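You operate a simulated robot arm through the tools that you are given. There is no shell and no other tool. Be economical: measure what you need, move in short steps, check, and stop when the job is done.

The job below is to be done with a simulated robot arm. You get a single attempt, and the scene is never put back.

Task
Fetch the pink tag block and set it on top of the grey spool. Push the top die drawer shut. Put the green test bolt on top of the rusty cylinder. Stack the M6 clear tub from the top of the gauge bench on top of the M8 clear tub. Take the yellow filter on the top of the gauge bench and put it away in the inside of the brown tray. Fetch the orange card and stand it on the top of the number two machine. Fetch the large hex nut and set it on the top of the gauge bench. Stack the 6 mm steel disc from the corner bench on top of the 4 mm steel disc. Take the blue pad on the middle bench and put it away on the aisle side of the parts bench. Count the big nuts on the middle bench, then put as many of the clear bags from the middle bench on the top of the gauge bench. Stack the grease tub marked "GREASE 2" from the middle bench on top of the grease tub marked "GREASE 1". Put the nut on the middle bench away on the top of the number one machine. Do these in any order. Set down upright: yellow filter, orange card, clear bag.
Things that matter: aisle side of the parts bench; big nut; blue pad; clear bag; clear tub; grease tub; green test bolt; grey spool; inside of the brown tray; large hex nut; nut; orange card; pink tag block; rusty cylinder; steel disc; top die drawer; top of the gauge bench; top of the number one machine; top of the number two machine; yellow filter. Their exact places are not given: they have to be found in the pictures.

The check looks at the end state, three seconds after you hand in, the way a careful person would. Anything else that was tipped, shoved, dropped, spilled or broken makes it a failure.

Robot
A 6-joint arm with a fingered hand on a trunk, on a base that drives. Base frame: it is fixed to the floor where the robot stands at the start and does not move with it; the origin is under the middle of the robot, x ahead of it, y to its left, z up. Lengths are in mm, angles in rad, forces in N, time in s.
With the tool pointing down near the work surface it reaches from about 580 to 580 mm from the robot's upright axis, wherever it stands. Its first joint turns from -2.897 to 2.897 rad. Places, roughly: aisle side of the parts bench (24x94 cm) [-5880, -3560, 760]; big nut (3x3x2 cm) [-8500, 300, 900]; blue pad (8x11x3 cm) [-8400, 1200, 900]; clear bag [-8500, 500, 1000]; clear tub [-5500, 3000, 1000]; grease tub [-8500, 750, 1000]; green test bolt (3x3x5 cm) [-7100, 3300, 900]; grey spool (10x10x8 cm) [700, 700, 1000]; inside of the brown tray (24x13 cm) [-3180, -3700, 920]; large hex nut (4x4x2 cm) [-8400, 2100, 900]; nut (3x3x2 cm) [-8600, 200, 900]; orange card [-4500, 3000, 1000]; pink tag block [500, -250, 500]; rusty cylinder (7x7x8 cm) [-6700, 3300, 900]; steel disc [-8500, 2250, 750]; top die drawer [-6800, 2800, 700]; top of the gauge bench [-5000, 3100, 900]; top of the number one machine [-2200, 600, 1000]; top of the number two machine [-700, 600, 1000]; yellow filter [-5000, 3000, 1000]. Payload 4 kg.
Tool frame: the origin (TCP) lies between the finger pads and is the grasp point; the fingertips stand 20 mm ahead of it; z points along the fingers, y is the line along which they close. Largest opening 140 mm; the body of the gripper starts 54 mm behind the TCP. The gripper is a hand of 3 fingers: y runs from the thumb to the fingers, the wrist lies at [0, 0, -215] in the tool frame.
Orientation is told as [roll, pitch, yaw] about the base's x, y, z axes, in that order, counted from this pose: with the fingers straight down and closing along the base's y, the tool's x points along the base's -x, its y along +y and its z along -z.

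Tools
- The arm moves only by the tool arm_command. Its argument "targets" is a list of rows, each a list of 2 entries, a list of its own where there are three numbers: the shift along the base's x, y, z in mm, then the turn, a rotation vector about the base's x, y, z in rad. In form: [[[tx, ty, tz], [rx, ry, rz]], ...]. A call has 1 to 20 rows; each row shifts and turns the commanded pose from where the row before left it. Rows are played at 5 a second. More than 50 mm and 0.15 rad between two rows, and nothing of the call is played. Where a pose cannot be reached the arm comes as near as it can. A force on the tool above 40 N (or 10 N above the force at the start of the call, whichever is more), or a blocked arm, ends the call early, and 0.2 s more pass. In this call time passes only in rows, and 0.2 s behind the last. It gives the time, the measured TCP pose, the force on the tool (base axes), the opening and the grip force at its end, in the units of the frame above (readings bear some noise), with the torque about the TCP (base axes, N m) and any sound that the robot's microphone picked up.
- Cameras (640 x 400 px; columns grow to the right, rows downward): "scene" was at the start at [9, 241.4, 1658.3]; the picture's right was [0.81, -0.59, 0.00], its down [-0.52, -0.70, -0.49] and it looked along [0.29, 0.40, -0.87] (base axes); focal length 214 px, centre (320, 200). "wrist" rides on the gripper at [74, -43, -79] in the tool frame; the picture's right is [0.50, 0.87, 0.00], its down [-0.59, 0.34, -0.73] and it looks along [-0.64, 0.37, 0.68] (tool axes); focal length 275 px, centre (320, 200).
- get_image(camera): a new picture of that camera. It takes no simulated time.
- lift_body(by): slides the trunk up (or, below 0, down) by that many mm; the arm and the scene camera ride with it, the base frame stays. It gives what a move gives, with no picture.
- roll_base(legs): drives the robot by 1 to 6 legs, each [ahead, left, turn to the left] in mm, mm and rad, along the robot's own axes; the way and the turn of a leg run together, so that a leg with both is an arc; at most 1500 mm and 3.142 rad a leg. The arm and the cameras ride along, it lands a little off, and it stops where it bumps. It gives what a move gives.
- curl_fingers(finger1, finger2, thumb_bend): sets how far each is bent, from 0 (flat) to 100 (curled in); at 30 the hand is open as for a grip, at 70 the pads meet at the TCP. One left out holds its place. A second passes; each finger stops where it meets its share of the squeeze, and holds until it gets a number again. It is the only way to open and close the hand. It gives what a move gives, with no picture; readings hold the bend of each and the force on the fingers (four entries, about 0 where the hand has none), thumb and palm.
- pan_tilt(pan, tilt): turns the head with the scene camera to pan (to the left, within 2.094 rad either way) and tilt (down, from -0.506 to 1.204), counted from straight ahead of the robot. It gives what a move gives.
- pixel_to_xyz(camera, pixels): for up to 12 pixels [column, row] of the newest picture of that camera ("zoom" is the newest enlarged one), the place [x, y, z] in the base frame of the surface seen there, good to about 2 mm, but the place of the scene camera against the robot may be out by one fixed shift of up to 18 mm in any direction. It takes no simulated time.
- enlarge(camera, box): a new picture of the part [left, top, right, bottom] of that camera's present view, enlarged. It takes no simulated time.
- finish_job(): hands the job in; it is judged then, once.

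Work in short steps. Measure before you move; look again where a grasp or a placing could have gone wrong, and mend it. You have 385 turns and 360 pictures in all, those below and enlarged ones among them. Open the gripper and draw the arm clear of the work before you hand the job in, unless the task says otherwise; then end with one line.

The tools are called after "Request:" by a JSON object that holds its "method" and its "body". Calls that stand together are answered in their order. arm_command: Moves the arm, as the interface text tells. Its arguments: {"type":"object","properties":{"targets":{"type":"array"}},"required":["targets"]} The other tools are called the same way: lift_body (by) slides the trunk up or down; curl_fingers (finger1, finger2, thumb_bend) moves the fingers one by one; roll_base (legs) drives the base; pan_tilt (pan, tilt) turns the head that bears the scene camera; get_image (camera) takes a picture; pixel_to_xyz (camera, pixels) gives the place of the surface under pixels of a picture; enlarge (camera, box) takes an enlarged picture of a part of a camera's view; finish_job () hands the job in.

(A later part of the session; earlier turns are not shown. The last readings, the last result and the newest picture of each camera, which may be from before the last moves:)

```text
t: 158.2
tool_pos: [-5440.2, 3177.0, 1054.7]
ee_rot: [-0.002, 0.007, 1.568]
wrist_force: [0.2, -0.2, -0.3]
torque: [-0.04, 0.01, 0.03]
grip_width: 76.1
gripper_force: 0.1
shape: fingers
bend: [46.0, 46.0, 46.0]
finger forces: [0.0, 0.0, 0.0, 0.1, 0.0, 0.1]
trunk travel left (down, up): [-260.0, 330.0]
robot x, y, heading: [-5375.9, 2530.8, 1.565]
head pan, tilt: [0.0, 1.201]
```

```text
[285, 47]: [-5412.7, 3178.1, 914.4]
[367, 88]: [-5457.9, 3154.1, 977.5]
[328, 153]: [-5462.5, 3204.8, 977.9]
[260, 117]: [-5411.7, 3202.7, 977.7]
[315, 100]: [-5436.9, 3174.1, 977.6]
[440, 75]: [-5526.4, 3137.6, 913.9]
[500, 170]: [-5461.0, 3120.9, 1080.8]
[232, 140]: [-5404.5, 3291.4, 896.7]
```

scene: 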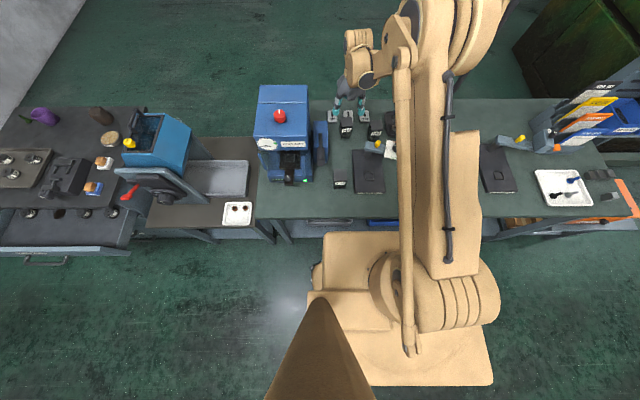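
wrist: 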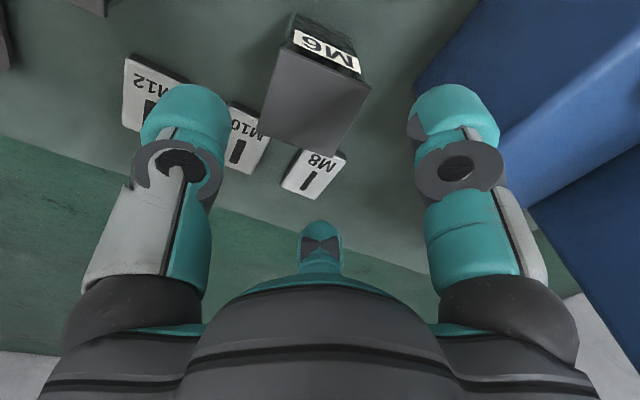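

Lid centre (-5437,3180). Nudge and lower the trunk 105 mm to TCP≈950.

Request:
{"method": "arm_command", "body": {"targets": [[[3, 3, 0], [0, 0, 0]]]}}

Request:
{"method": "lift_body", "body": {"by": -108}}

Request:
{"method": "curl_fingers", "body": {"finger1": 70, "finger2": 70, "thumb_bend": 70}}

Request:
{"method": "get_image", "body": {"camera": "wrist"}}

```text
t: 158.6
tool_pos: [-5438.0, 3181.6, 1052.4]
ee_rot: [-0.001, 0.006, 1.568]
wrist_force: [0.0, 0.3, 0.1]
torque: [-0.01, 0.0, -0.02]
grip_width: 76.3
gripper_force: 0.0
shape: fingers
bend: [46.0, 46.0, 46.0]
finger forces: [0.0, 0.0, 0.0, 0.1, 0.1, 0.0]
trunk travel left (down, up): [-260.0, 330.0]
robot x, y, heading: [-5376.0, 2529.6, 1.565]
head pan, tilt: [0.0, 1.201]
```

```text
t: 160.0
tool_pos: [-5438.9, 3180.0, 944.7]
ee_rot: [-0.001, 0.004, 1.571]
wrist_force: [0.8, 0.2, 0.2]
torque: [0.01, -0.02, 0.01]
grip_width: 76.1
gripper_force: 0.1
shape: fingers
bend: [46.0, 46.0, 46.0]
finger forces: [0.0, 0.0, 0.0, 0.0, 0.0, 0.0]
trunk travel left (down, up): [-152.0, 438.0]
robot x, y, heading: [-5375.5, 2536.9, 1.568]
head pan, tilt: [0.0, 1.201]
```

```text
t: 161.0
tool_pos: [-5438.5, 3180.6, 943.9]
ee_rot: [-0.002, 0.006, 1.569]
wrist_force: [-0.8, -0.1, 0.1]
torque: [-0.01, -0.02, -0.02]
grip_width: 46.9
gripper_force: 27.6
shape: fingers
bend: [53.0, 52.0, 60.0]
finger forces: [14.9, 20.4, 0.0, 0.1, 19.8, 0.0]
trunk travel left (down, up): [-152.0, 438.0]
robot x, y, heading: [-5375.9, 2537.1, 1.562]
head pan, tilt: [0.0, 1.201]
```

```text
300 pictures are left
```

wrist: 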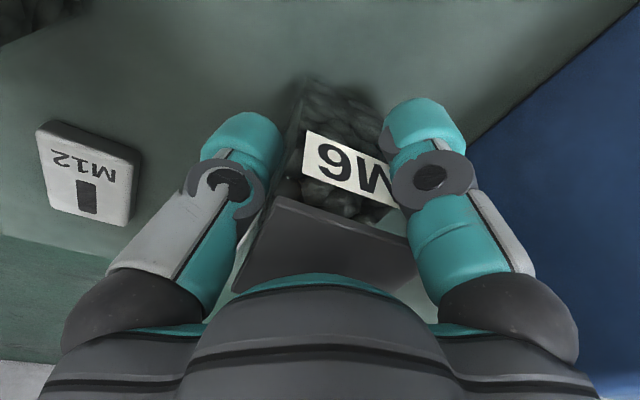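

Grip good. Lift 112 mm and look at the lamp's clearance with the scene camera.

Request:
{"method": "lift_body", "body": {"by": 112}}

Request:
{"method": "pan_tilt", "body": {"pan": -0.1, "tilt": 0.6}}

Request:
{"method": "get_image", "body": {"camera": "scene"}}

Request:
{"method": "get_image", "body": {"camera": "wrist"}}

```text
t: 162.5
tool_pos: [-5440.5, 3180.7, 1056.4]
ee_rot: [0.0, 0.007, 1.571]
wrist_force: [-0.7, -0.1, -3.9]
torque: [0.0, -0.04, 0.02]
grip_width: 47.0
gripper_force: 27.4
shape: fingers
bend: [53.0, 52.0, 60.0]
finger forces: [14.9, 20.2, 0.0, 0.0, 19.7, 0.0]
trunk travel left (down, up): [-264.0, 326.0]
robot x, y, heading: [-5375.5, 2533.0, 1.568]
head pan, tilt: [0.0, 1.201]
```

```text
t: 163.5
tool_pos: [-5438.7, 3181.6, 1056.5]
ee_rot: [-0.002, 0.008, 1.57]
wrist_force: [0.6, -0.3, -4.6]
torque: [-0.01, -0.01, 0.0]
grip_width: 46.7
gripper_force: 27.9
shape: fingers
bend: [53.0, 52.0, 60.0]
finger forces: [14.9, 20.3, 0.0, 0.0, 19.8, 0.0]
trunk travel left (down, up): [-264.0, 326.0]
robot x, y, heading: [-5378.1, 2533.4, 1.568]
head pan, tilt: [-0.099, 0.6]
```

```text
299 pictures are left
```

scene: 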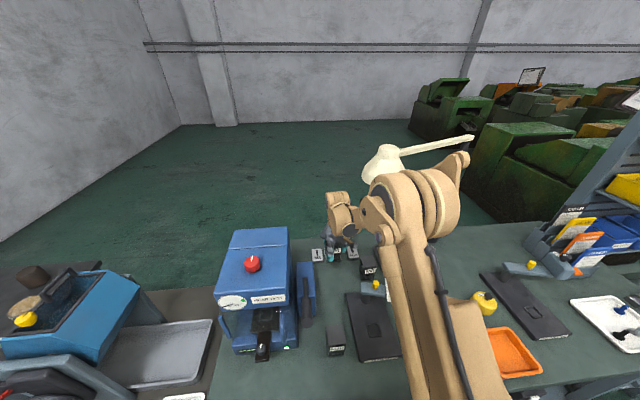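

```text
298 pictures are left
```

wrist: 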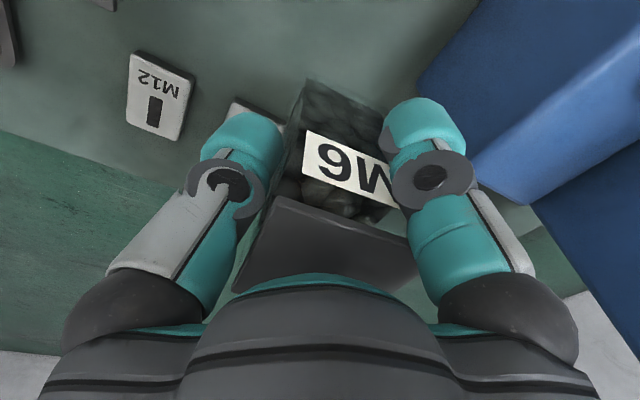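

Elbow-side joint is near the lamp; measure both.

Request:
{"method": "pixel_to_xyz", "body": {"camera": "scene", "pixels": [[380, 180], [405, 172], [430, 172], [450, 155], [395, 165], [372, 178], [415, 150], [445, 205], [340, 198], [385, 155]]}}

Request:
{"method": "enlarge", "body": {"camera": "scene", "box": [300, 130, 492, 250]}}

```text
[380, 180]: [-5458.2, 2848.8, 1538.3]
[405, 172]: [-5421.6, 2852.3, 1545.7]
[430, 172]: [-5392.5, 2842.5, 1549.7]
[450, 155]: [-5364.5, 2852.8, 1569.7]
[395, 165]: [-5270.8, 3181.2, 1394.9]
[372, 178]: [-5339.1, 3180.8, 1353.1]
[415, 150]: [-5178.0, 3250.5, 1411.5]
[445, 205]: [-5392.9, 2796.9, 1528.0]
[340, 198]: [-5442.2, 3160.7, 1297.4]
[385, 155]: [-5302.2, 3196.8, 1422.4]
```

```text
3.33 times, centred on (396, 190) of scene
```

zoom: 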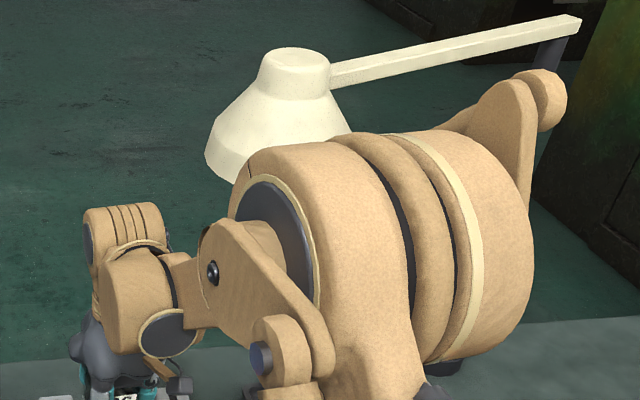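

The forearm would pass just under the lamp; lowering the trunk 105 mm while raising the arm 100 mm flattens the forearm for more clearance.

Request:
{"method": "arm_command", "body": {"targets": [[[0, 0, 50], [0, 0, 0]], [[0, 0, 50], [0, 0, 0]]]}}

Request:
{"method": "lift_body", "body": {"by": -104}}

Request:
{"method": "get_image", "body": {"camera": "scene"}}

```text
t: 164.1
tool_pos: [-5439.7, 3180.7, 1159.5]
ee_rot: [-0.002, 0.005, 1.57]
wrist_force: [0.6, -0.5, -4.6]
torque: [-0.04, 0.0, -0.04]
grip_width: 46.5
gripper_force: 27.2
shape: fingers
bend: [53.0, 52.0, 60.0]
finger forces: [15.0, 20.2, 0.1, 0.0, 19.3, 0.1]
trunk travel left (down, up): [-264.0, 326.0]
robot x, y, heading: [-5376.0, 2532.7, 1.563]
head pan, tilt: [-0.099, 0.6]
```

```text
t: 165.4
tool_pos: [-5441.8, 3181.3, 1055.1]
ee_rot: [-0.002, 0.007, 1.571]
wrist_force: [-0.3, -0.4, -3.9]
torque: [-0.03, -0.01, 0.01]
grip_width: 46.5
gripper_force: 27.4
shape: fingers
bend: [53.0, 52.0, 60.0]
finger forces: [14.9, 20.0, 0.1, 0.0, 19.4, 0.0]
trunk travel left (down, up): [-160.0, 430.0]
robot x, y, heading: [-5376.8, 2533.9, 1.564]
head pan, tilt: [-0.099, 0.6]
```

```text
296 pictures are left
```

scene: 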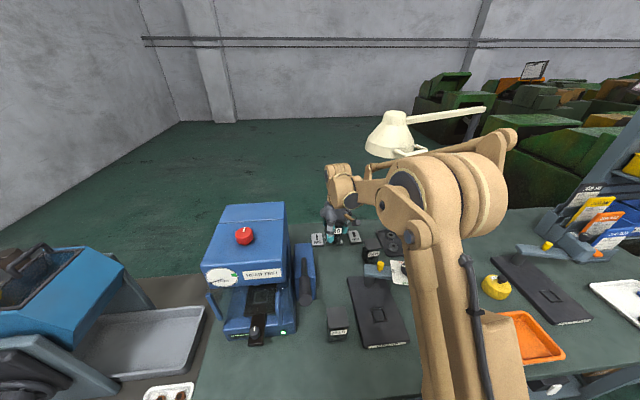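

Forearm is lower now. Slide right over M8 (target TCP ≈(-5298,3165)), stopping 45 mm short to look.

Request:
{"method": "arm_command", "body": {"targets": [[[35, -4, 0], [0, 0, 0]], [[35, -4, 0], [0, 0, 0]], [[30, -4, 0], [0, 0, 0]]]}}

Request:
{"method": "get_image", "body": {"camera": "wrist"}}

Request:
{"method": "get_image", "body": {"camera": "scene"}}

```text
t: 166.2
tool_pos: [-5341.1, 3168.9, 1056.4]
ee_rot: [0.0, 0.006, 1.57]
wrist_force: [0.0, -0.5, -4.4]
torque: [0.01, -0.04, 0.01]
grip_width: 46.8
gripper_force: 27.2
shape: fingers
bend: [53.0, 52.0, 60.0]
finger forces: [14.9, 20.0, 0.0, 0.1, 19.5, 0.0]
trunk travel left (down, up): [-160.0, 430.0]
robot x, y, heading: [-5375.3, 2534.4, 1.564]
head pan, tilt: [-0.099, 0.6]
```

```text
295 pictures are left
```

wrist: 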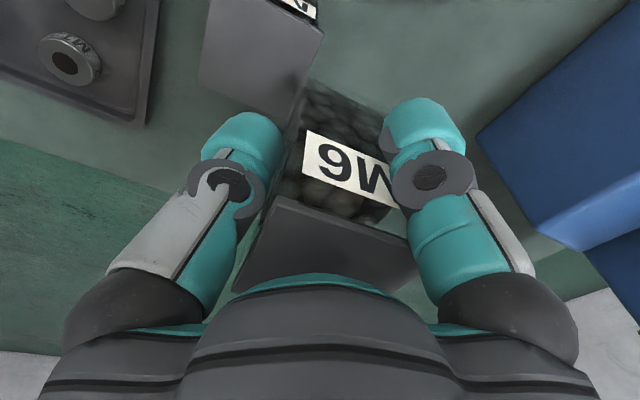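

```text
294 pictures are left
```

scene: 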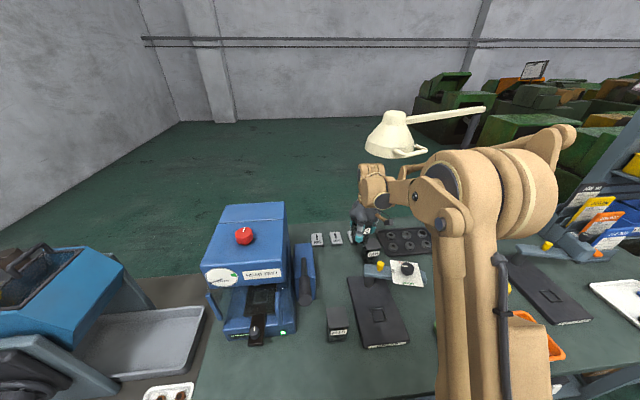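

M8's lid is now visible at (260,65) in the wrist view. Measure its corners.

Request:
{"method": "pixel_to_xyz", "body": {"camera": "wrist", "pixels": [[320, 34], [275, 119], [200, 82], [213, 15], [260, 65], [305, 205], [405, 245], [270, 200]]}}

```text
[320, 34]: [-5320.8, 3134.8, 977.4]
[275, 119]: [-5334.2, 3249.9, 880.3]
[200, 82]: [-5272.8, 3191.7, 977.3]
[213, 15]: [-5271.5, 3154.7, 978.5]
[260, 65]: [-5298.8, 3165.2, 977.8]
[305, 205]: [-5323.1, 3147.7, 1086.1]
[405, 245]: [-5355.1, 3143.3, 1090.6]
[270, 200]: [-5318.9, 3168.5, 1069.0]
```

M8 centre (-5296.5,3164). Move over it, then lower to contact.

Request:
{"method": "arm_command", "body": {"targets": [[[22, -2, 0], [0, 0, 0]], [[21, -3, 0], [0, 0, 0]]]}}

Request:
{"method": "arm_command", "body": {"targets": [[[0, 0, -6], [0, 0, 0]], [[0, 0, -4], [0, 0, 0]]]}}

Request:
{"method": "get_image", "body": {"camera": "wrist"}}

Request:
{"method": "enlarge", "body": {"camera": "scene", "box": [336, 150, 464, 290]}}

```text
t: 166.8
tool_pos: [-5296.1, 3163.7, 1055.4]
ee_rot: [0.001, 0.007, 1.571]
wrist_force: [0.0, 0.3, -3.8]
torque: [0.0, -0.02, -0.05]
grip_width: 46.6
gripper_force: 26.6
shape: fingers
bend: [53.0, 52.0, 60.0]
finger forces: [14.8, 19.9, 0.1, 0.1, 19.5, 0.0]
trunk travel left (down, up): [-160.0, 430.0]
robot x, y, heading: [-5377.2, 2531.4, 1.565]
head pan, tilt: [-0.099, 0.6]
```

```text
t: 167.4
tool_pos: [-5298.0, 3164.5, 1045.4]
ee_rot: [-0.002, 0.008, 1.57]
wrist_force: [0.0, -0.1, -3.1]
torque: [0.02, -0.03, 0.02]
grip_width: 46.5
gripper_force: 26.9
shape: fingers
bend: [53.0, 52.0, 60.0]
finger forces: [14.9, 19.8, 0.0, 0.0, 19.4, 0.0]
trunk travel left (down, up): [-160.0, 430.0]
robot x, y, heading: [-5377.5, 2534.6, 1.566]
head pan, tilt: [-0.099, 0.6]
```

```text
293 pictures are left
```

wrist: 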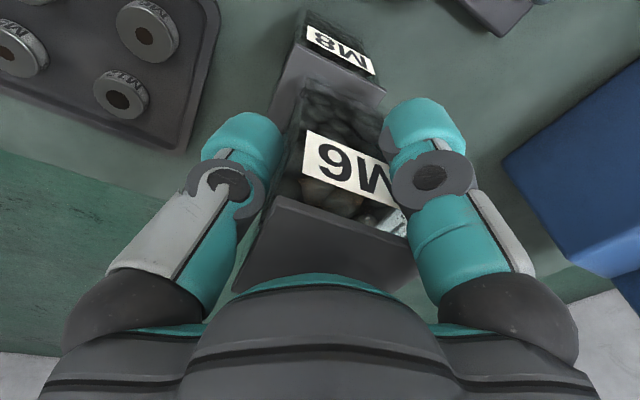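

```text
2.86 times, centred on (400, 220) of scene
```

zoom: 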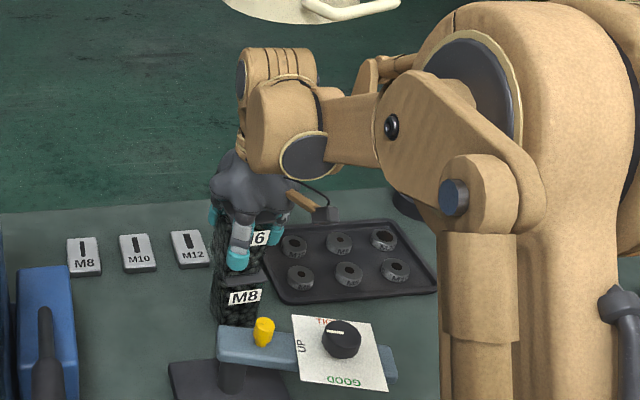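

Well aligned. Lower the last few mm.

Request:
{"method": "arm_command", "body": {"targets": [[[0, 0, -1.5], [0, 0, 0]], [[0, 0, -1], [0, 0, 0]], [[0, 0, -1], [0, 0, 0]]]}}

```text
t: 168.2
tool_pos: [-5298.0, 3164.3, 1040.3]
ee_rot: [-0.002, 0.006, 1.57]
wrist_force: [-0.5, 0.3, -3.9]
torque: [0.01, -0.02, 0.02]
grip_width: 46.8
gripper_force: 27.4
shape: fingers
bend: [53.0, 52.0, 60.0]
finger forces: [14.9, 19.9, 0.0, 0.0, 19.4, 0.0]
trunk travel left (down, up): [-160.0, 430.0]
robot x, y, heading: [-5376.1, 2534.3, 1.564]
head pan, tilt: [-0.099, 0.6]
```

Request:
{"method": "arm_command", "body": {"targets": [[[0, 0, -1], [0, 0, 0]], [[0, 0, -1], [0, 0, 0]]]}}

```text
t: 168.8
tool_pos: [-5298.1, 3162.7, 1039.9]
ee_rot: [-0.001, 0.006, 1.571]
wrist_force: [0.0, 2.4, 4.2]
torque: [-0.1, -0.18, -0.02]
grip_width: 46.7
gripper_force: 28.2
shape: fingers
bend: [53.0, 51.0, 60.0]
finger forces: [14.6, 20.9, 0.0, 0.0, 20.8, 0.0]
trunk travel left (down, up): [-160.0, 430.0]
robot x, y, heading: [-5377.8, 2533.6, 1.564]
head pan, tilt: [-0.099, 0.6]
```

Contact made. The lamp is above, so I'll open wide, rise only 25 mm, and back out diagonally (toward −x −y) between thumb and finger.

Request:
{"method": "curl_fingers", "body": {"finger1": 30, "finger2": 30, "thumb_bend": 30}}

Request:
{"method": "arm_command", "body": {"targets": [[[0, 0, 15], [0, 0, 0]], [[0, 0, 12], [0, 0, 0]]]}}

Request:
{"method": "get_image", "body": {"camera": "wrist"}}

Request:
{"method": "enlarge", "body": {"camera": "scene", "box": [336, 130, 464, 270]}}

```text
t: 169.8
tool_pos: [-5298.3, 3164.5, 1038.0]
ee_rot: [-0.001, 0.005, 1.571]
wrist_force: [-1.1, -0.1, 0.4]
torque: [0.0, 0.0, -0.03]
grip_width: 123.9
gripper_force: 0.1
shape: fingers
bend: [30.0, 30.0, 30.0]
finger forces: [0.1, 0.0, 0.0, 0.1, 0.1, 0.0]
trunk travel left (down, up): [-160.0, 430.0]
robot x, y, heading: [-5374.0, 2532.1, 1.566]
head pan, tilt: [-0.099, 0.6]
```

```text
t: 170.4
tool_pos: [-5298.7, 3162.5, 1066.3]
ee_rot: [-0.002, 0.005, 1.572]
wrist_force: [0.4, -0.8, 0.4]
torque: [-0.04, 0.0, 0.01]
grip_width: 124.0
gripper_force: 0.0
shape: fingers
bend: [30.0, 30.0, 30.0]
finger forces: [0.0, 0.0, 0.1, 0.1, 0.0, 0.0]
trunk travel left (down, up): [-160.0, 430.0]
robot x, y, heading: [-5376.0, 2531.4, 1.569]
head pan, tilt: [-0.099, 0.6]
```

```text
291 pictures are left
```

wrist: 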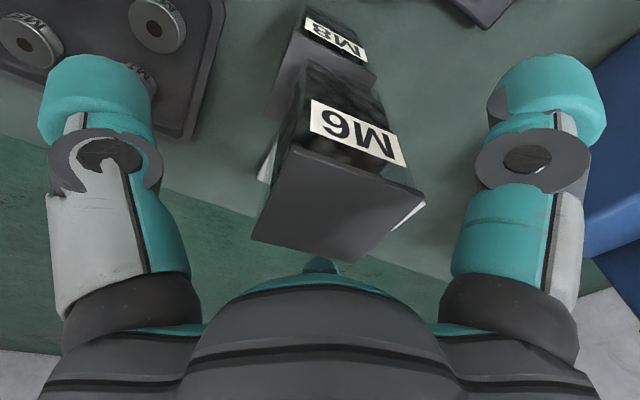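

```text
2.86 times, centred on (400, 200) of scene
```

zoom: 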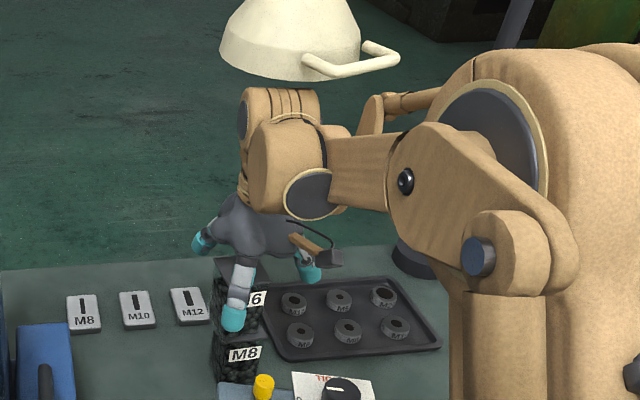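

M6 stands on M8. Back out diagonally.

Request:
{"method": "arm_command", "body": {"targets": [[[-10, -17, 0], [0, 0, 0]], [[-10, -17, 0], [0, 0, 0]], [[-10, -17, 0], [0, 0, 0]], [[-10, -17, 0], [0, 0, 0]], [[-10, -17, 0], [0, 0, 0]], [[-10, -17, 0], [0, 0, 0]], [[-10, -20, 0], [0, 0, 0]], [[-10, -20, 0], [0, 0, 0]], [[-10, -20, 20], [0, 0, 0]], [[-10, -20, 40], [0, 0, 0]], [[0, -20, 40], [0, 0, 0]], [[0, -20, 40], [0, 0, 0]]]}}

Request:
{"method": "get_image", "body": {"camera": "wrist"}}

Request:
{"method": "get_image", "body": {"camera": "scene"}}

```text
t: 173.0
tool_pos: [-5398.0, 2941.1, 1208.9]
ee_rot: [-0.004, 0.005, 1.571]
wrist_force: [-0.8, -0.2, 0.0]
torque: [-0.01, -0.02, 0.04]
grip_width: 124.5
gripper_force: 0.0
shape: fingers
bend: [30.0, 30.0, 30.0]
finger forces: [0.1, 0.0, 0.1, 0.0, 0.0, 0.1]
trunk travel left (down, up): [-160.0, 430.0]
robot x, y, heading: [-5378.0, 2532.4, 1.561]
head pan, tilt: [-0.099, 0.6]
```

```text
289 pictures are left
```

wrist: 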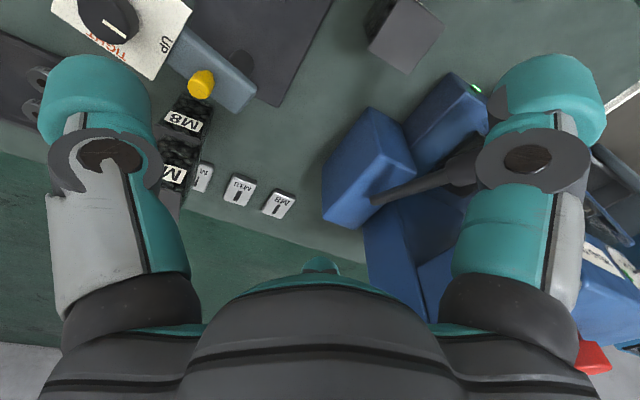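

```text
288 pictures are left
```

scene: 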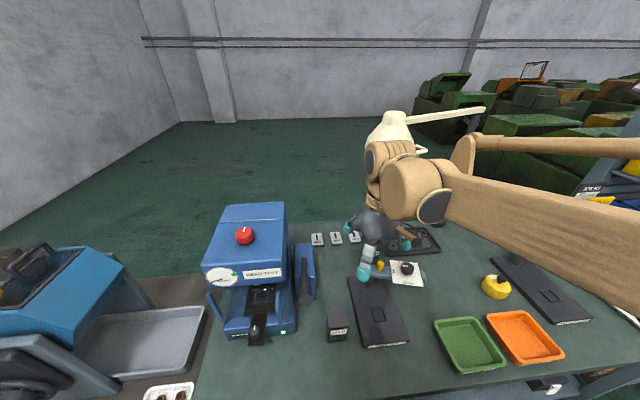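

Stack is fine. Next the drawer and bolt at x≈−6800: back off and slide left, then look.

Request:
{"method": "roll_base", "body": {"legs": [[-400, 0, 0], [0, 1200, 0]]}}

Request:
{"method": "pan_tilt", "body": {"pan": 0.1, "tilt": 0.6}}

Request:
{"method": "get_image", "body": {"camera": "scene"}}

```text
t: 181.2
tool_pos: [-6591.7, 2549.2, 1206.5]
ee_rot: [-0.002, 0.004, 1.558]
wrist_force: [-0.5, 0.4, -0.7]
torque: [0.0, -0.04, 0.01]
grip_width: 124.2
gripper_force: 0.1
shape: fingers
bend: [30.0, 30.0, 30.0]
finger forces: [0.0, 0.0, 0.0, 0.1, 0.1, 0.0]
trunk travel left (down, up): [-160.0, 430.0]
robot x, y, heading: [-6572.2, 2137.3, 1.556]
head pan, tilt: [-0.099, 0.6]
```

```text
t: 181.9
tool_pos: [-6591.8, 2548.9, 1206.2]
ee_rot: [-0.002, 0.006, 1.558]
wrist_force: [-0.4, 0.6, 0.4]
torque: [0.02, -0.01, 0.0]
grip_width: 124.2
gripper_force: 0.0
shape: fingers
bend: [30.0, 30.0, 30.0]
finger forces: [0.1, 0.0, 0.0, 0.0, 0.1, 0.0]
trunk travel left (down, up): [-160.0, 430.0]
robot x, y, heading: [-6576.4, 2137.9, 1.551]
head pan, tilt: [0.099, 0.6]
```

```text
287 pictures are left
```

scene: 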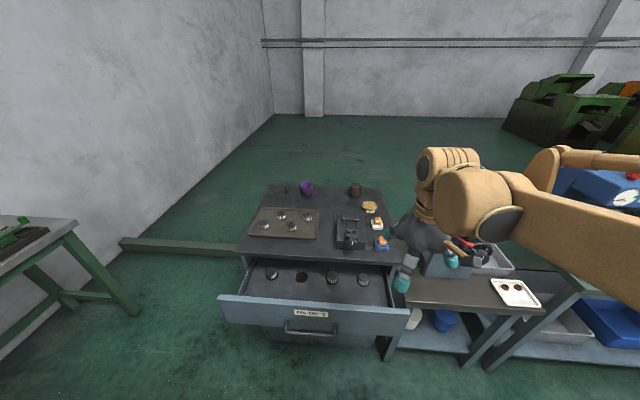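

Zoom into cabinet top and drawer.

Request:
{"method": "enlarge", "body": {"camera": "scene", "box": [232, 175, 408, 285]}}

Request:
{"method": "pixel_to_xyz", "body": {"camera": "zoom", "pixels": [[197, 45], [197, 60], [447, 38], [447, 65], [270, 50], [500, 110], [70, 200], [540, 280], [120, 270]]}}

Request:
{"method": "pixel_to_xyz", "body": {"camera": "scene", "pixels": [[312, 313], [225, 300], [400, 318], [310, 330], [245, 258], [390, 270], [390, 262]]}}

```text
3.64 times, centred on (320, 230) of scene
```

zoom: 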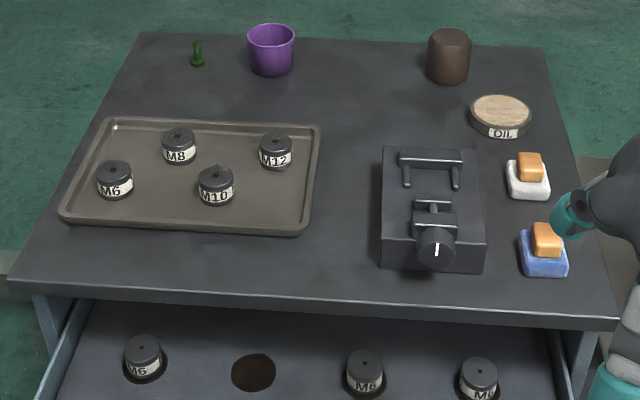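

```text
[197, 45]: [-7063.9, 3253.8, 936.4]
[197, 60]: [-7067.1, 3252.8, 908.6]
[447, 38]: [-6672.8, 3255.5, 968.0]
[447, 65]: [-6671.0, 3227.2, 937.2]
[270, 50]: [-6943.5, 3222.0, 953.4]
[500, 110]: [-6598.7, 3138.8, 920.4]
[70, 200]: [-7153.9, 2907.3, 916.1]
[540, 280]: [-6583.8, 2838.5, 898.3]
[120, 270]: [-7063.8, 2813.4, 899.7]
```

```text
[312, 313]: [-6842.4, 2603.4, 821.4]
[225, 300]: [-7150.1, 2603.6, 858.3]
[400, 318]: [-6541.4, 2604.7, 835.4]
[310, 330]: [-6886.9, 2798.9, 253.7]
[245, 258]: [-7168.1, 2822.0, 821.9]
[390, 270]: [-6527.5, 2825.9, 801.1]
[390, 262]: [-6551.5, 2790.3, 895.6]
```

Drawer front is at y≈2604, z≈780–860, to be pushed to ≈2795. I slide to centre on it (x≈−6845), close the fist, and lower the trunk.

Request:
{"method": "roll_base", "body": {"legs": [[-30, 262, 0.018]]}}

Request:
{"method": "curl_fingers", "body": {"finger1": 70, "finger2": 70, "thumb_bend": 70}}

Request:
{"method": "lift_body", "body": {"by": -150}}

Request:
{"method": "get_image", "body": {"camera": "scene"}}

```text
t: 183.8
tool_pos: [-6866.1, 2519.9, 1206.3]
ee_rot: [-0.002, 0.005, 1.575]
wrist_force: [-0.5, -0.6, -0.3]
torque: [0.03, 0.0, 0.0]
grip_width: 124.2
gripper_force: 0.0
shape: fingers
bend: [30.0, 30.0, 30.0]
finger forces: [0.0, 0.0, 0.0, 0.0, 0.0, 0.1]
trunk travel left (down, up): [-160.0, 430.0]
robot x, y, heading: [-6843.4, 2114.5, 1.574]
head pan, tilt: [0.099, 0.6]
```

```text
t: 184.8
tool_pos: [-6865.1, 2520.2, 1207.1]
ee_rot: [-0.004, 0.005, 1.577]
wrist_force: [0.4, -0.8, 0.3]
torque: [0.0, 0.01, 0.01]
grip_width: 4.3
gripper_force: 0.0
shape: fingers
bend: [69.0, 69.0, 70.0]
finger forces: [0.0, 0.0, 0.1, 0.1, 0.0, 0.0]
trunk travel left (down, up): [-160.0, 430.0]
robot x, y, heading: [-6844.8, 2108.0, 1.573]
head pan, tilt: [0.099, 0.6]
```

```text
t: 186.6
tool_pos: [-6865.6, 2517.9, 1056.0]
ee_rot: [-0.002, 0.003, 1.578]
wrist_force: [-0.1, -0.9, -0.5]
torque: [0.03, 0.0, 0.01]
grip_width: 4.2
gripper_force: 0.0
shape: fingers
bend: [69.0, 69.0, 70.0]
finger forces: [0.1, 0.1, 0.0, 0.0, 0.0, 0.0]
trunk travel left (down, up): [-10.0, 580.0]
robot x, y, heading: [-6838.3, 2111.4, 1.568]
head pan, tilt: [0.099, 0.6]
```

```text
285 pictures are left
```

scene: 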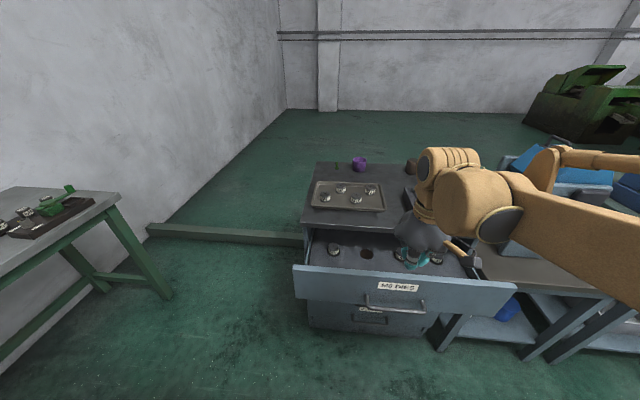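

Measure the drawer front's top edge and handle before lowering.

Request:
{"method": "pixel_to_xyz", "body": {"camera": "scene", "pixels": [[400, 278], [300, 268], [500, 288], [395, 290], [395, 305], [400, 315], [375, 300], [370, 325]]}}

Request:
{"method": "arm_command", "body": {"targets": [[[10, -5, -45], [0, 0, 0]], [[5, -5, -45], [0, 0, 0]], [[5, 0, -45], [0, 0, 0]], [[0, 0, -40], [0, 0, 0]]]}}

Request:
{"method": "get_image", "body": {"camera": "wrist"}}

```text
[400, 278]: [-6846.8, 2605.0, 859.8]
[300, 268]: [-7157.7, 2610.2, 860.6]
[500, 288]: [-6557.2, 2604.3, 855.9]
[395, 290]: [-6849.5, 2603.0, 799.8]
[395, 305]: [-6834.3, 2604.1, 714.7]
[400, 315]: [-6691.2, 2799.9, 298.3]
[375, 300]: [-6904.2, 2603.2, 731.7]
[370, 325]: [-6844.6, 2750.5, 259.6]
```

```text
t: 187.6
tool_pos: [-6845.4, 2508.1, 880.9]
ee_rot: [-0.001, 0.006, 1.578]
wrist_force: [-0.1, -0.5, -0.1]
torque: [0.0, -0.01, -0.01]
grip_width: 4.0
gripper_force: 0.1
shape: fingers
bend: [69.0, 69.0, 70.0]
finger forces: [0.1, 0.0, 0.0, 0.0, 0.0, 0.0]
trunk travel left (down, up): [-10.0, 580.0]
robot x, y, heading: [-6842.3, 2111.3, 1.576]
head pan, tilt: [0.099, 0.6]
```

```text
284 pictures are left
```

wrist: 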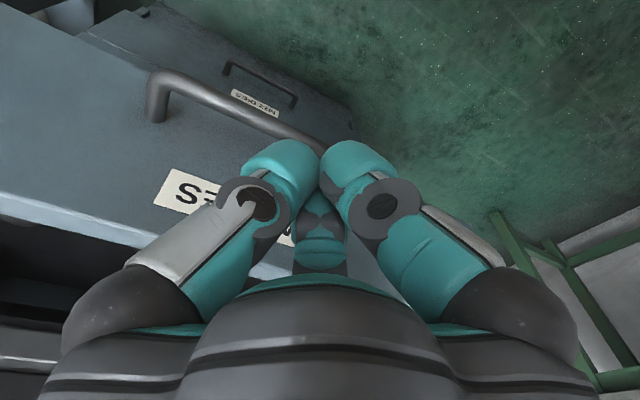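

Lower 25 mm and push forward at mid-drawer, fist above the handle.

Request:
{"method": "arm_command", "body": {"targets": [[[0, 0, -26], [0, 0, 0]], [[0, 30, 0], [0, 0, 0]], [[0, 25, 0], [0, 0, 0]], [[0, 12, 0], [0, 0, 0]], [[0, 12, 0], [0, 0, 0]], [[0, 12, 0], [0, 0, 0]], [[0, 12, 0], [0, 0, 0]], [[0, 12, 0], [0, 0, 0]], [[0, 12, 0], [0, 0, 0]], [[0, 12, 0], [0, 0, 0]]]}}

Request:
{"method": "get_image", "body": {"camera": "scene"}}

```text
t: 189.8
tool_pos: [-6844.8, 2650.8, 854.7]
ee_rot: [-0.001, 0.007, 1.577]
wrist_force: [0.7, 0.4, 0.4]
torque: [-0.03, -0.03, -0.01]
grip_width: 4.5
gripper_force: 0.1
shape: fingers
bend: [69.0, 71.0, 70.0]
finger forces: [0.0, 0.0, 0.0, 0.0, 0.0, 0.1]
trunk travel left (down, up): [-10.0, 580.0]
robot x, y, heading: [-6841.4, 2110.9, 1.57]
head pan, tilt: [0.099, 0.6]
```

```text
283 pictures are left
```

scene: 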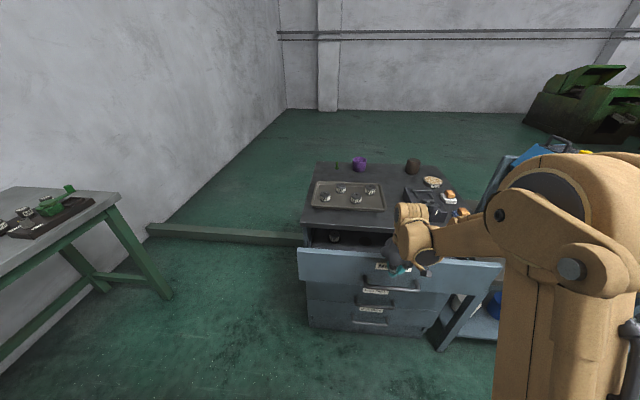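

Drawer moves with it. Keep pushing.

Request:
{"method": "arm_command", "body": {"targets": [[[0, 12, 0], [0, 0, 0]], [[0, 12, 0], [0, 0, 0]], [[0, 12, 0], [0, 0, 0]], [[0, 12, 0], [0, 0, 0]], [[0, 12, 0], [0, 0, 0]], [[0, 12, 0], [0, 0, 0]], [[0, 10, 0], [0, 0, 0]], [[0, 10, 0], [0, 0, 0]]]}}

Request:
{"method": "get_image", "body": {"camera": "scene"}}

```text
t: 191.6
tool_pos: [-6846.3, 2742.9, 853.6]
ee_rot: [-0.004, 0.005, 1.577]
wrist_force: [-0.1, 0.0, -0.3]
torque: [-0.03, -0.01, -0.01]
grip_width: 4.9
gripper_force: 0.0
shape: fingers
bend: [69.0, 71.0, 70.0]
finger forces: [0.1, 0.0, 0.1, 0.0, 0.0, 0.1]
trunk travel left (down, up): [-10.0, 580.0]
robot x, y, heading: [-6843.4, 2112.1, 1.575]
head pan, tilt: [0.099, 0.6]
```

```text
282 pictures are left
```

scene: 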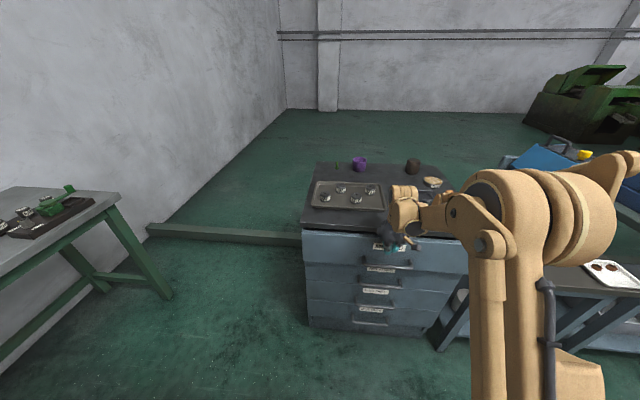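

Compare the top drawer's front with the lower ones.

Request:
{"method": "pixel_to_xyz", "body": {"camera": "scene", "pixels": [[340, 245], [330, 238], [340, 277], [450, 250], [440, 280], [340, 232]]}}

Request:
{"method": "arm_command", "body": {"targets": [[[0, 10, 0], [0, 0, 0]], [[0, 10, 0], [0, 0, 0]], [[0, 10, 0], [0, 0, 0]], [[0, 10, 0], [0, 0, 0]]]}}

Request:
{"method": "get_image", "body": {"camera": "scene"}}

```text
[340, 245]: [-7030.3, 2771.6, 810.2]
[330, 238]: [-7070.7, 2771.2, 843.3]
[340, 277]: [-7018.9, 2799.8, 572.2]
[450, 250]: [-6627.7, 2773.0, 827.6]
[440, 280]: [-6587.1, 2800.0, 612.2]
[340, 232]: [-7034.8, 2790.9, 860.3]
```

```text
t: 192.1
tool_pos: [-6846.4, 2746.9, 858.2]
ee_rot: [0.0, 0.011, 1.581]
wrist_force: [1.5, -25.1, 20.3]
torque: [1.96, 0.47, 0.43]
grip_width: 5.3
gripper_force: 16.1
shape: fingers
bend: [69.0, 71.0, 69.0]
finger forces: [0.0, 31.3, 0.0, 0.0, 0.0, 0.0]
trunk travel left (down, up): [-10.0, 580.0]
robot x, y, heading: [-6844.1, 2108.6, 1.573]
head pan, tilt: [0.099, 0.6]
stopped in row 2: the force on the tool passed its limit at 52 N (the readings are from after the stop); the commanded pose is now the measured one
```

```text
281 pictures are left
```

scene: 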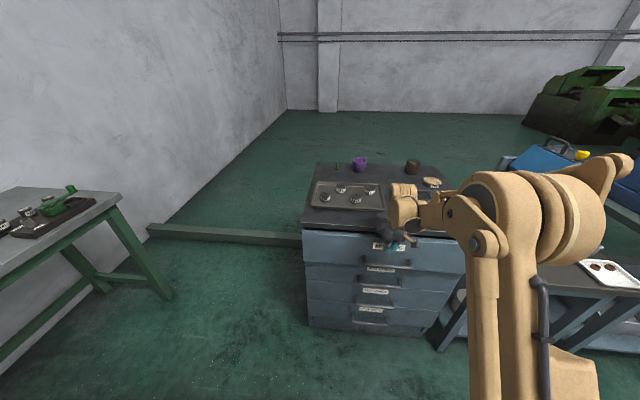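

Resistance met. Check whether the front is flush now.

Request:
{"method": "pixel_to_xyz", "body": {"camera": "scene", "pixels": [[340, 245], [330, 250], [340, 277], [450, 252], [440, 280], [340, 300]]}}

Request:
{"method": "enlarge", "body": {"camera": "scene", "box": [290, 160, 482, 280]}}

```text
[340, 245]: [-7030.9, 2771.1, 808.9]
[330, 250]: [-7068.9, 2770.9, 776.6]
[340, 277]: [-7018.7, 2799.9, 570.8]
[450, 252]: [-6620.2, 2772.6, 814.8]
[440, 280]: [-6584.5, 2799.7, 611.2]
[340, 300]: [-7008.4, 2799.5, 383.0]
```

```text
3.33 times, centred on (386, 220) of scene
```

zoom: 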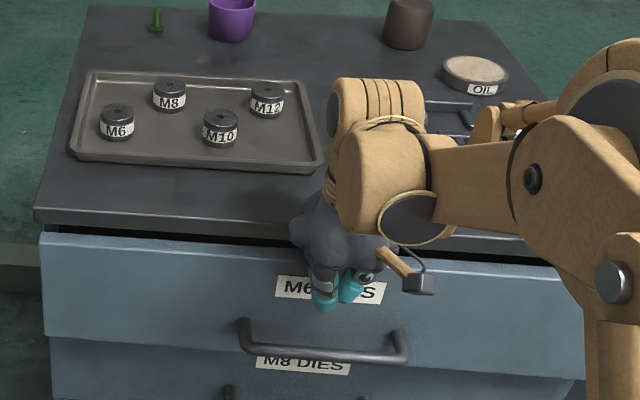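

The top drawer is still 28 mm out; the hand's body met the cabinet edge. I back off, tilt the hand so the fingers point forward, and push with the tips.

Request:
{"method": "arm_command", "body": {"targets": [[[0, -25, 0], [0, 0, 0]], [[0, -25, 0], [0, 0, 0]], [[0, -10, 0], [0.14, 0, 0]], [[0, 0, -6], [0.14, 0, 0]], [[0, 0, -6], [0.14, 0, 0]], [[0, 0, -6], [0.14, 0, 0]], [[0, 0, -6], [0.14, 0, 0]], [[0, 0, -6], [0.14, 0, 0]]]}}

Request:
{"method": "get_image", "body": {"camera": "scene"}}

```text
t: 193.9
tool_pos: [-6845.4, 2693.9, 828.8]
ee_rot: [-0.009, -0.828, 1.585]
wrist_force: [0.0, 0.0, 0.1]
torque: [0.0, 0.02, 0.01]
grip_width: 4.7
gripper_force: 0.1
shape: fingers
bend: [69.0, 71.0, 69.0]
finger forces: [0.0, 0.0, 0.0, 0.1, 0.0, 0.0]
out of reach, approached as far as the arm can: row 8
trunk travel left (down, up): [-10.0, 580.0]
robot x, y, heading: [-6839.8, 2110.9, 1.575]
head pan, tilt: [0.099, 0.6]
```

```text
279 pictures are left
```

scene: 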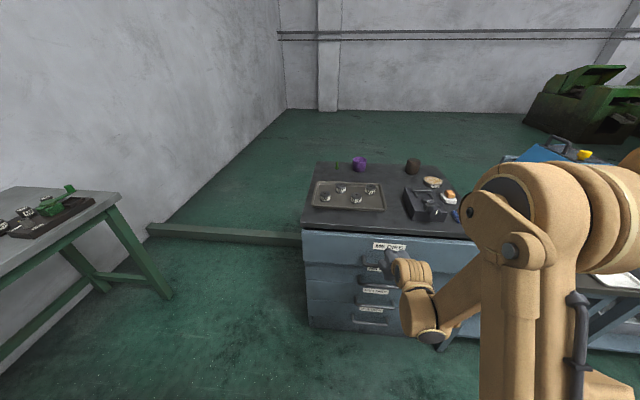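

Tips now lead. Push forward until it stops.

Request:
{"method": "arm_command", "body": {"targets": [[[0, 25, 0], [0, 0, 0]], [[0, 15, 0], [0, 0, 0]], [[0, 10, 0], [0, 0, 0]], [[0, 10, 0], [0, 0, 0]], [[0, 8, 0], [0, 0, 0]], [[0, 8, 0], [0, 0, 0]], [[0, 8, 0], [0, 0, 0]], [[0, 8, 0], [0, 0, 0]], [[0, 8, 0], [0, 0, 0]], [[0, 8, 0], [0, 0, 0]]]}}

Request:
{"method": "get_image", "body": {"camera": "scene"}}

Request:
{"method": "pixel_to_xyz", "body": {"camera": "scene", "pixels": [[340, 245], [330, 250], [340, 277], [450, 252], [440, 280]]}}

```text
t: 195.8
tool_pos: [-6846.8, 2781.8, 829.3]
ee_rot: [-0.01, -0.822, 1.586]
wrist_force: [0.1, -19.4, 2.3]
torque: [-0.06, -0.04, -0.18]
grip_width: 6.5
gripper_force: 17.2
shape: fingers
bend: [68.0, 72.0, 69.0]
finger forces: [0.1, 22.5, 0.0, 0.1, 12.4, 0.1]
trunk travel left (down, up): [-10.0, 580.0]
robot x, y, heading: [-6843.6, 2109.2, 1.572]
head pan, tilt: [0.099, 0.6]
stopped in row 9: the force on the tool passed its limit at 50 N (the readings are from after the stop); the commanded pose is now the measured one
```

```text
278 pictures are left
```

scene: 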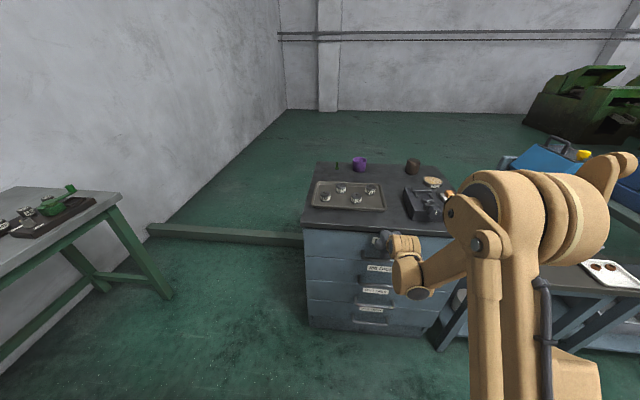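

```text
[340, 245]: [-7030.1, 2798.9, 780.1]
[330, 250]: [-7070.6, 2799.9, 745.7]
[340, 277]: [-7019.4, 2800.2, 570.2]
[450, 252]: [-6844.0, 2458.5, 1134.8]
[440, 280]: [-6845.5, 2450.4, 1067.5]
```

Drawer is flush (2799 vs 2800). Back off, raise, and reduce tilt to about 0.42 (keeps extra reach for the bolt at y≈3255).

Request:
{"method": "arm_command", "body": {"targets": [[[0, -40, 0], [0, 0, 0]], [[0, -40, 10], [0, 0, 0]], [[0, -10, 45], [-0.135, 0, 0]], [[0, 0, 45], [-0.135, 0, 0]], [[0, 0, 45], [-0.135, 0, 0]], [[0, 0, 45], [0, 0, 0]], [[0, 0, 45], [0, 0, 0]], [[0, 0, 40], [0, 0, 0]], [[0, 0, 40], [0, 0, 0]]]}}

Request:
{"method": "roll_base", "body": {"legs": [[300, 210, 0]]}}

Request:
{"method": "get_image", "body": {"camera": "scene"}}

```text
t: 197.8
tool_pos: [-6848.9, 2694.9, 1142.1]
ee_rot: [-0.007, -0.418, 1.581]
wrist_force: [0.5, 0.4, 0.3]
torque: [-0.07, -0.02, -0.01]
grip_width: 5.4
gripper_force: 0.0
shape: fingers
bend: [69.0, 71.0, 69.0]
finger forces: [0.0, 0.0, 0.1, 0.0, 0.1, 0.0]
trunk travel left (down, up): [-10.0, 580.0]
robot x, y, heading: [-6841.2, 2109.3, 1.57]
head pan, tilt: [0.099, 0.6]
```

```text
t: 200.1
tool_pos: [-7054.3, 2990.0, 1140.7]
ee_rot: [-0.005, -0.416, 1.578]
wrist_force: [0.4, -0.5, 0.8]
torque: [0.0, 0.03, -0.02]
grip_width: 5.0
gripper_force: 0.1
shape: fingers
bend: [69.0, 71.0, 69.0]
finger forces: [0.0, 0.1, 0.0, 0.0, 0.1, 0.0]
trunk travel left (down, up): [-10.0, 580.0]
robot x, y, heading: [-7048.1, 2406.4, 1.572]
head pan, tilt: [0.099, 0.6]
```

```text
277 pictures are left
```

scene: 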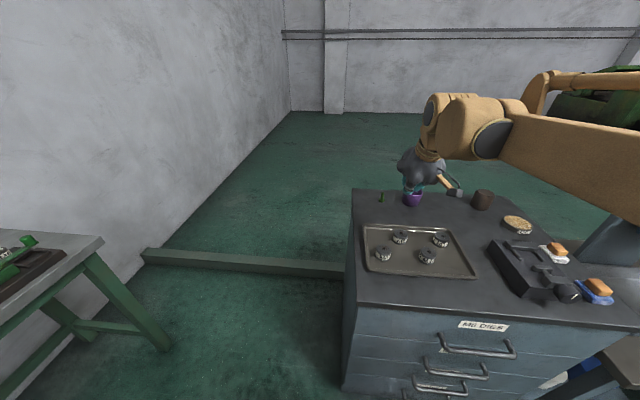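

Drive 95 mm more, open the fingers, lower a bit and look with the wrist camera.

Request:
{"method": "roll_base", "body": {"legs": [[95, 0, 0]]}}

Request:
{"method": "curl_fingers", "body": {"finger1": 46, "finger2": 46, "thumb_bend": 46}}

Request:
{"method": "arm_command", "body": {"targets": [[[0, 30, -30], [0, 0, 0]], [[0, 30, -20], [0, 0, 0]], [[0, 30, -20], [0, 0, 0]]]}}

Request:
{"method": "get_image", "body": {"camera": "wrist"}}

```text
t: 201.2
tool_pos: [-7053.6, 3088.5, 1140.5]
ee_rot: [-0.005, -0.416, 1.578]
wrist_force: [-0.7, 0.1, 0.0]
torque: [0.01, 0.01, -0.04]
grip_width: 5.3
gripper_force: 0.0
shape: fingers
bend: [69.0, 71.0, 69.0]
finger forces: [0.0, 0.1, 0.0, 0.1, 0.0, 0.0]
trunk travel left (down, up): [-10.0, 580.0]
robot x, y, heading: [-7044.9, 2501.7, 1.573]
head pan, tilt: [0.099, 0.6]
```

```text
t: 202.2
tool_pos: [-7053.1, 3088.4, 1141.4]
ee_rot: [-0.004, -0.416, 1.577]
wrist_force: [1.5, 0.1, 0.8]
torque: [0.04, 0.0, -0.01]
grip_width: 76.1
gripper_force: 0.1
shape: fingers
bend: [46.0, 46.0, 46.0]
finger forces: [0.1, 0.1, 0.1, 0.1, 0.0, 0.0]
trunk travel left (down, up): [-10.0, 580.0]
robot x, y, heading: [-7048.5, 2503.9, 1.566]
head pan, tilt: [0.099, 0.6]
```

```text
t: 203.0
tool_pos: [-7054.0, 3178.8, 1071.6]
ee_rot: [-0.004, -0.416, 1.578]
wrist_force: [-0.4, -0.3, 0.4]
torque: [0.0, 0.01, 0.0]
grip_width: 75.9
gripper_force: 0.1
shape: fingers
bend: [46.0, 46.0, 46.0]
finger forces: [0.0, 0.1, 0.0, 0.0, 0.0, 0.0]
trunk travel left (down, up): [-10.0, 580.0]
robot x, y, heading: [-7049.0, 2501.9, 1.573]
head pan, tilt: [0.099, 0.6]
```

```text
276 pictures are left
```

wrist: 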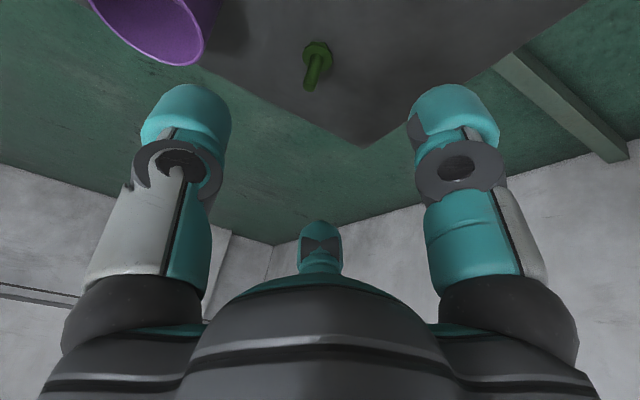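

Bolt seen at (315,65). Measure shank top and head.

Request:
{"method": "pixel_to_xyz", "body": {"camera": "wrist", "pixels": [[309, 87], [311, 75], [317, 60], [317, 48], [330, 52], [304, 55], [300, 100], [180, 62]]}}

Request:
{"method": "enlarge", "body": {"camera": "wrist", "box": [270, 20, 366, 110]}}

```text
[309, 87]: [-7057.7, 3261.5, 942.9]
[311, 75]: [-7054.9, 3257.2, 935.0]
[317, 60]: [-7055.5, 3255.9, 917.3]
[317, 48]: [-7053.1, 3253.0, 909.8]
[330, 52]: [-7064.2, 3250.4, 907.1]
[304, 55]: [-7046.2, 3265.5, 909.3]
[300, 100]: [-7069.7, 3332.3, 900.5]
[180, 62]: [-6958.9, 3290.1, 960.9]
```

```text
4.44 times, centred on (318, 65) of wrist
```

zoom: 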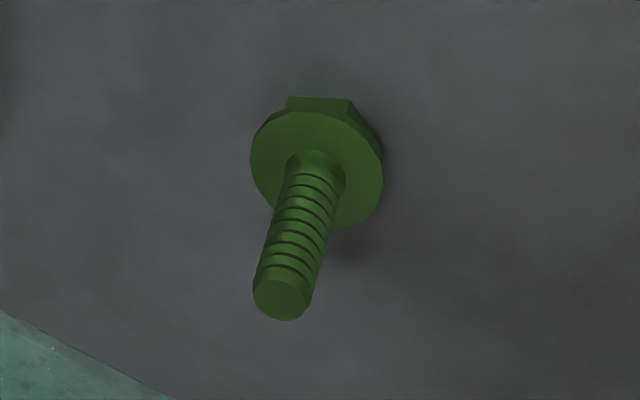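

Shank axis (-7056,3260), top 945, flange at ~911. I drive 30 mm closer, raise the trunk for level reach, and reduce tilt.

Request:
{"method": "roll_base", "body": {"legs": [[30, 0, 0]]}}

Request:
{"method": "lift_body", "body": {"by": 200}}

Request:
{"method": "arm_command", "body": {"targets": [[[0, 10, -45], [0, 0, 0]], [[0, 10, -45], [0, 0, 0]], [[0, 10, -45], [0, 0, 0]], [[0, 10, -45], [0, 0, 0]], [[0, 0, 0], [-0.1, 0, 0]], [[0, 0, 0], [-0.1, 0, 0]], [[0, 0, 0], [-0.1, 0, 0]]]}}

```text
t: 204.0
tool_pos: [-7052.7, 3204.1, 1070.2]
ee_rot: [-0.004, -0.416, 1.573]
wrist_force: [0.3, 0.2, -0.2]
torque: [-0.03, 0.0, 0.0]
grip_width: 76.1
gripper_force: 0.1
shape: fingers
bend: [46.0, 46.0, 46.0]
finger forces: [0.0, 0.0, 0.1, 0.0, 0.0, 0.0]
trunk travel left (down, up): [-10.0, 580.0]
robot x, y, heading: [-7050.9, 2528.2, 1.565]
head pan, tilt: [0.099, 0.6]
stopped in leg 1: the robot was blocked; the commanded pose is now the measured one
```

```text
t: 206.2
tool_pos: [-7053.7, 3203.7, 1271.3]
ee_rot: [-0.004, -0.416, 1.571]
wrist_force: [0.3, -0.2, 0.3]
torque: [0.04, 0.04, 0.01]
grip_width: 76.1
gripper_force: 0.0
shape: fingers
bend: [46.0, 46.0, 46.0]
finger forces: [0.1, 0.0, 0.0, 0.0, 0.0, 0.0]
trunk travel left (down, up): [-210.0, 380.0]
robot x, y, heading: [-7053.6, 2526.9, 1.569]
head pan, tilt: [0.099, 0.6]
```

```text
t: 207.8
tool_pos: [-7051.9, 3245.6, 1091.4]
ee_rot: [-0.003, -0.115, 1.573]
wrist_force: [-0.2, -0.3, 0.9]
torque: [0.0, -0.01, 0.02]
grip_width: 76.2
gripper_force: 0.0
shape: fingers
bend: [46.0, 46.0, 46.0]
finger forces: [0.0, 0.0, 0.0, 0.1, 0.1, 0.0]
trunk travel left (down, up): [-210.0, 380.0]
robot x, y, heading: [-7047.7, 2527.5, 1.564]
head pan, tilt: [0.099, 0.6]
```

No limit hit at radius 718. Untilt fully and shift over the bolt.

Request:
{"method": "arm_command", "body": {"targets": [[[-3, 8, 0], [-0.06, 0, 0]], [[-1, 6, 0], [-0.055, 0, 0]]]}}

Request:
{"method": "get_image", "body": {"camera": "wrist"}}

```text
t: 208.4
tool_pos: [-7056.1, 3259.2, 1091.3]
ee_rot: [-0.003, -0.003, 1.571]
wrist_force: [-0.1, -0.7, -0.4]
torque: [0.01, 0.02, 0.01]
grip_width: 76.2
gripper_force: 0.0
shape: fingers
bend: [46.0, 46.0, 46.0]
finger forces: [0.0, 0.0, 0.1, 0.0, 0.1, 0.1]
trunk travel left (down, up): [-210.0, 380.0]
robot x, y, heading: [-7049.8, 2528.0, 1.569]
head pan, tilt: [0.099, 0.6]
```

```text
274 pictures are left
```

wrist: 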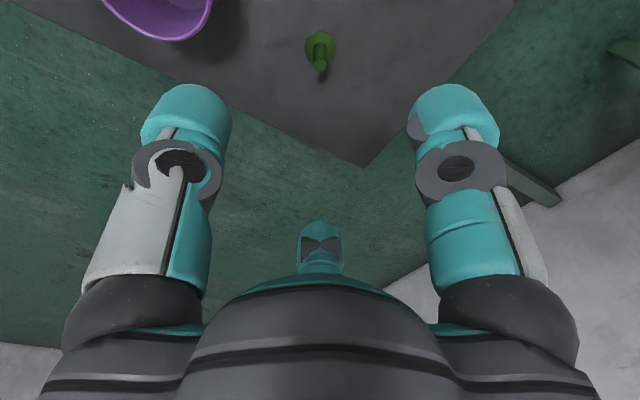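

Vertical at radius 731 works. Re-measure the bolt.

Request:
{"method": "pixel_to_xyz", "body": {"camera": "wrist", "pixels": [[321, 67], [320, 55], [320, 42], [308, 50], [334, 50]]}}

```text
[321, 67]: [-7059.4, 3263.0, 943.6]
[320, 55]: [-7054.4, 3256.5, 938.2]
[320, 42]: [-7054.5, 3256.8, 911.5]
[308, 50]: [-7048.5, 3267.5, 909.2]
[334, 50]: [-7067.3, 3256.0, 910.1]
```

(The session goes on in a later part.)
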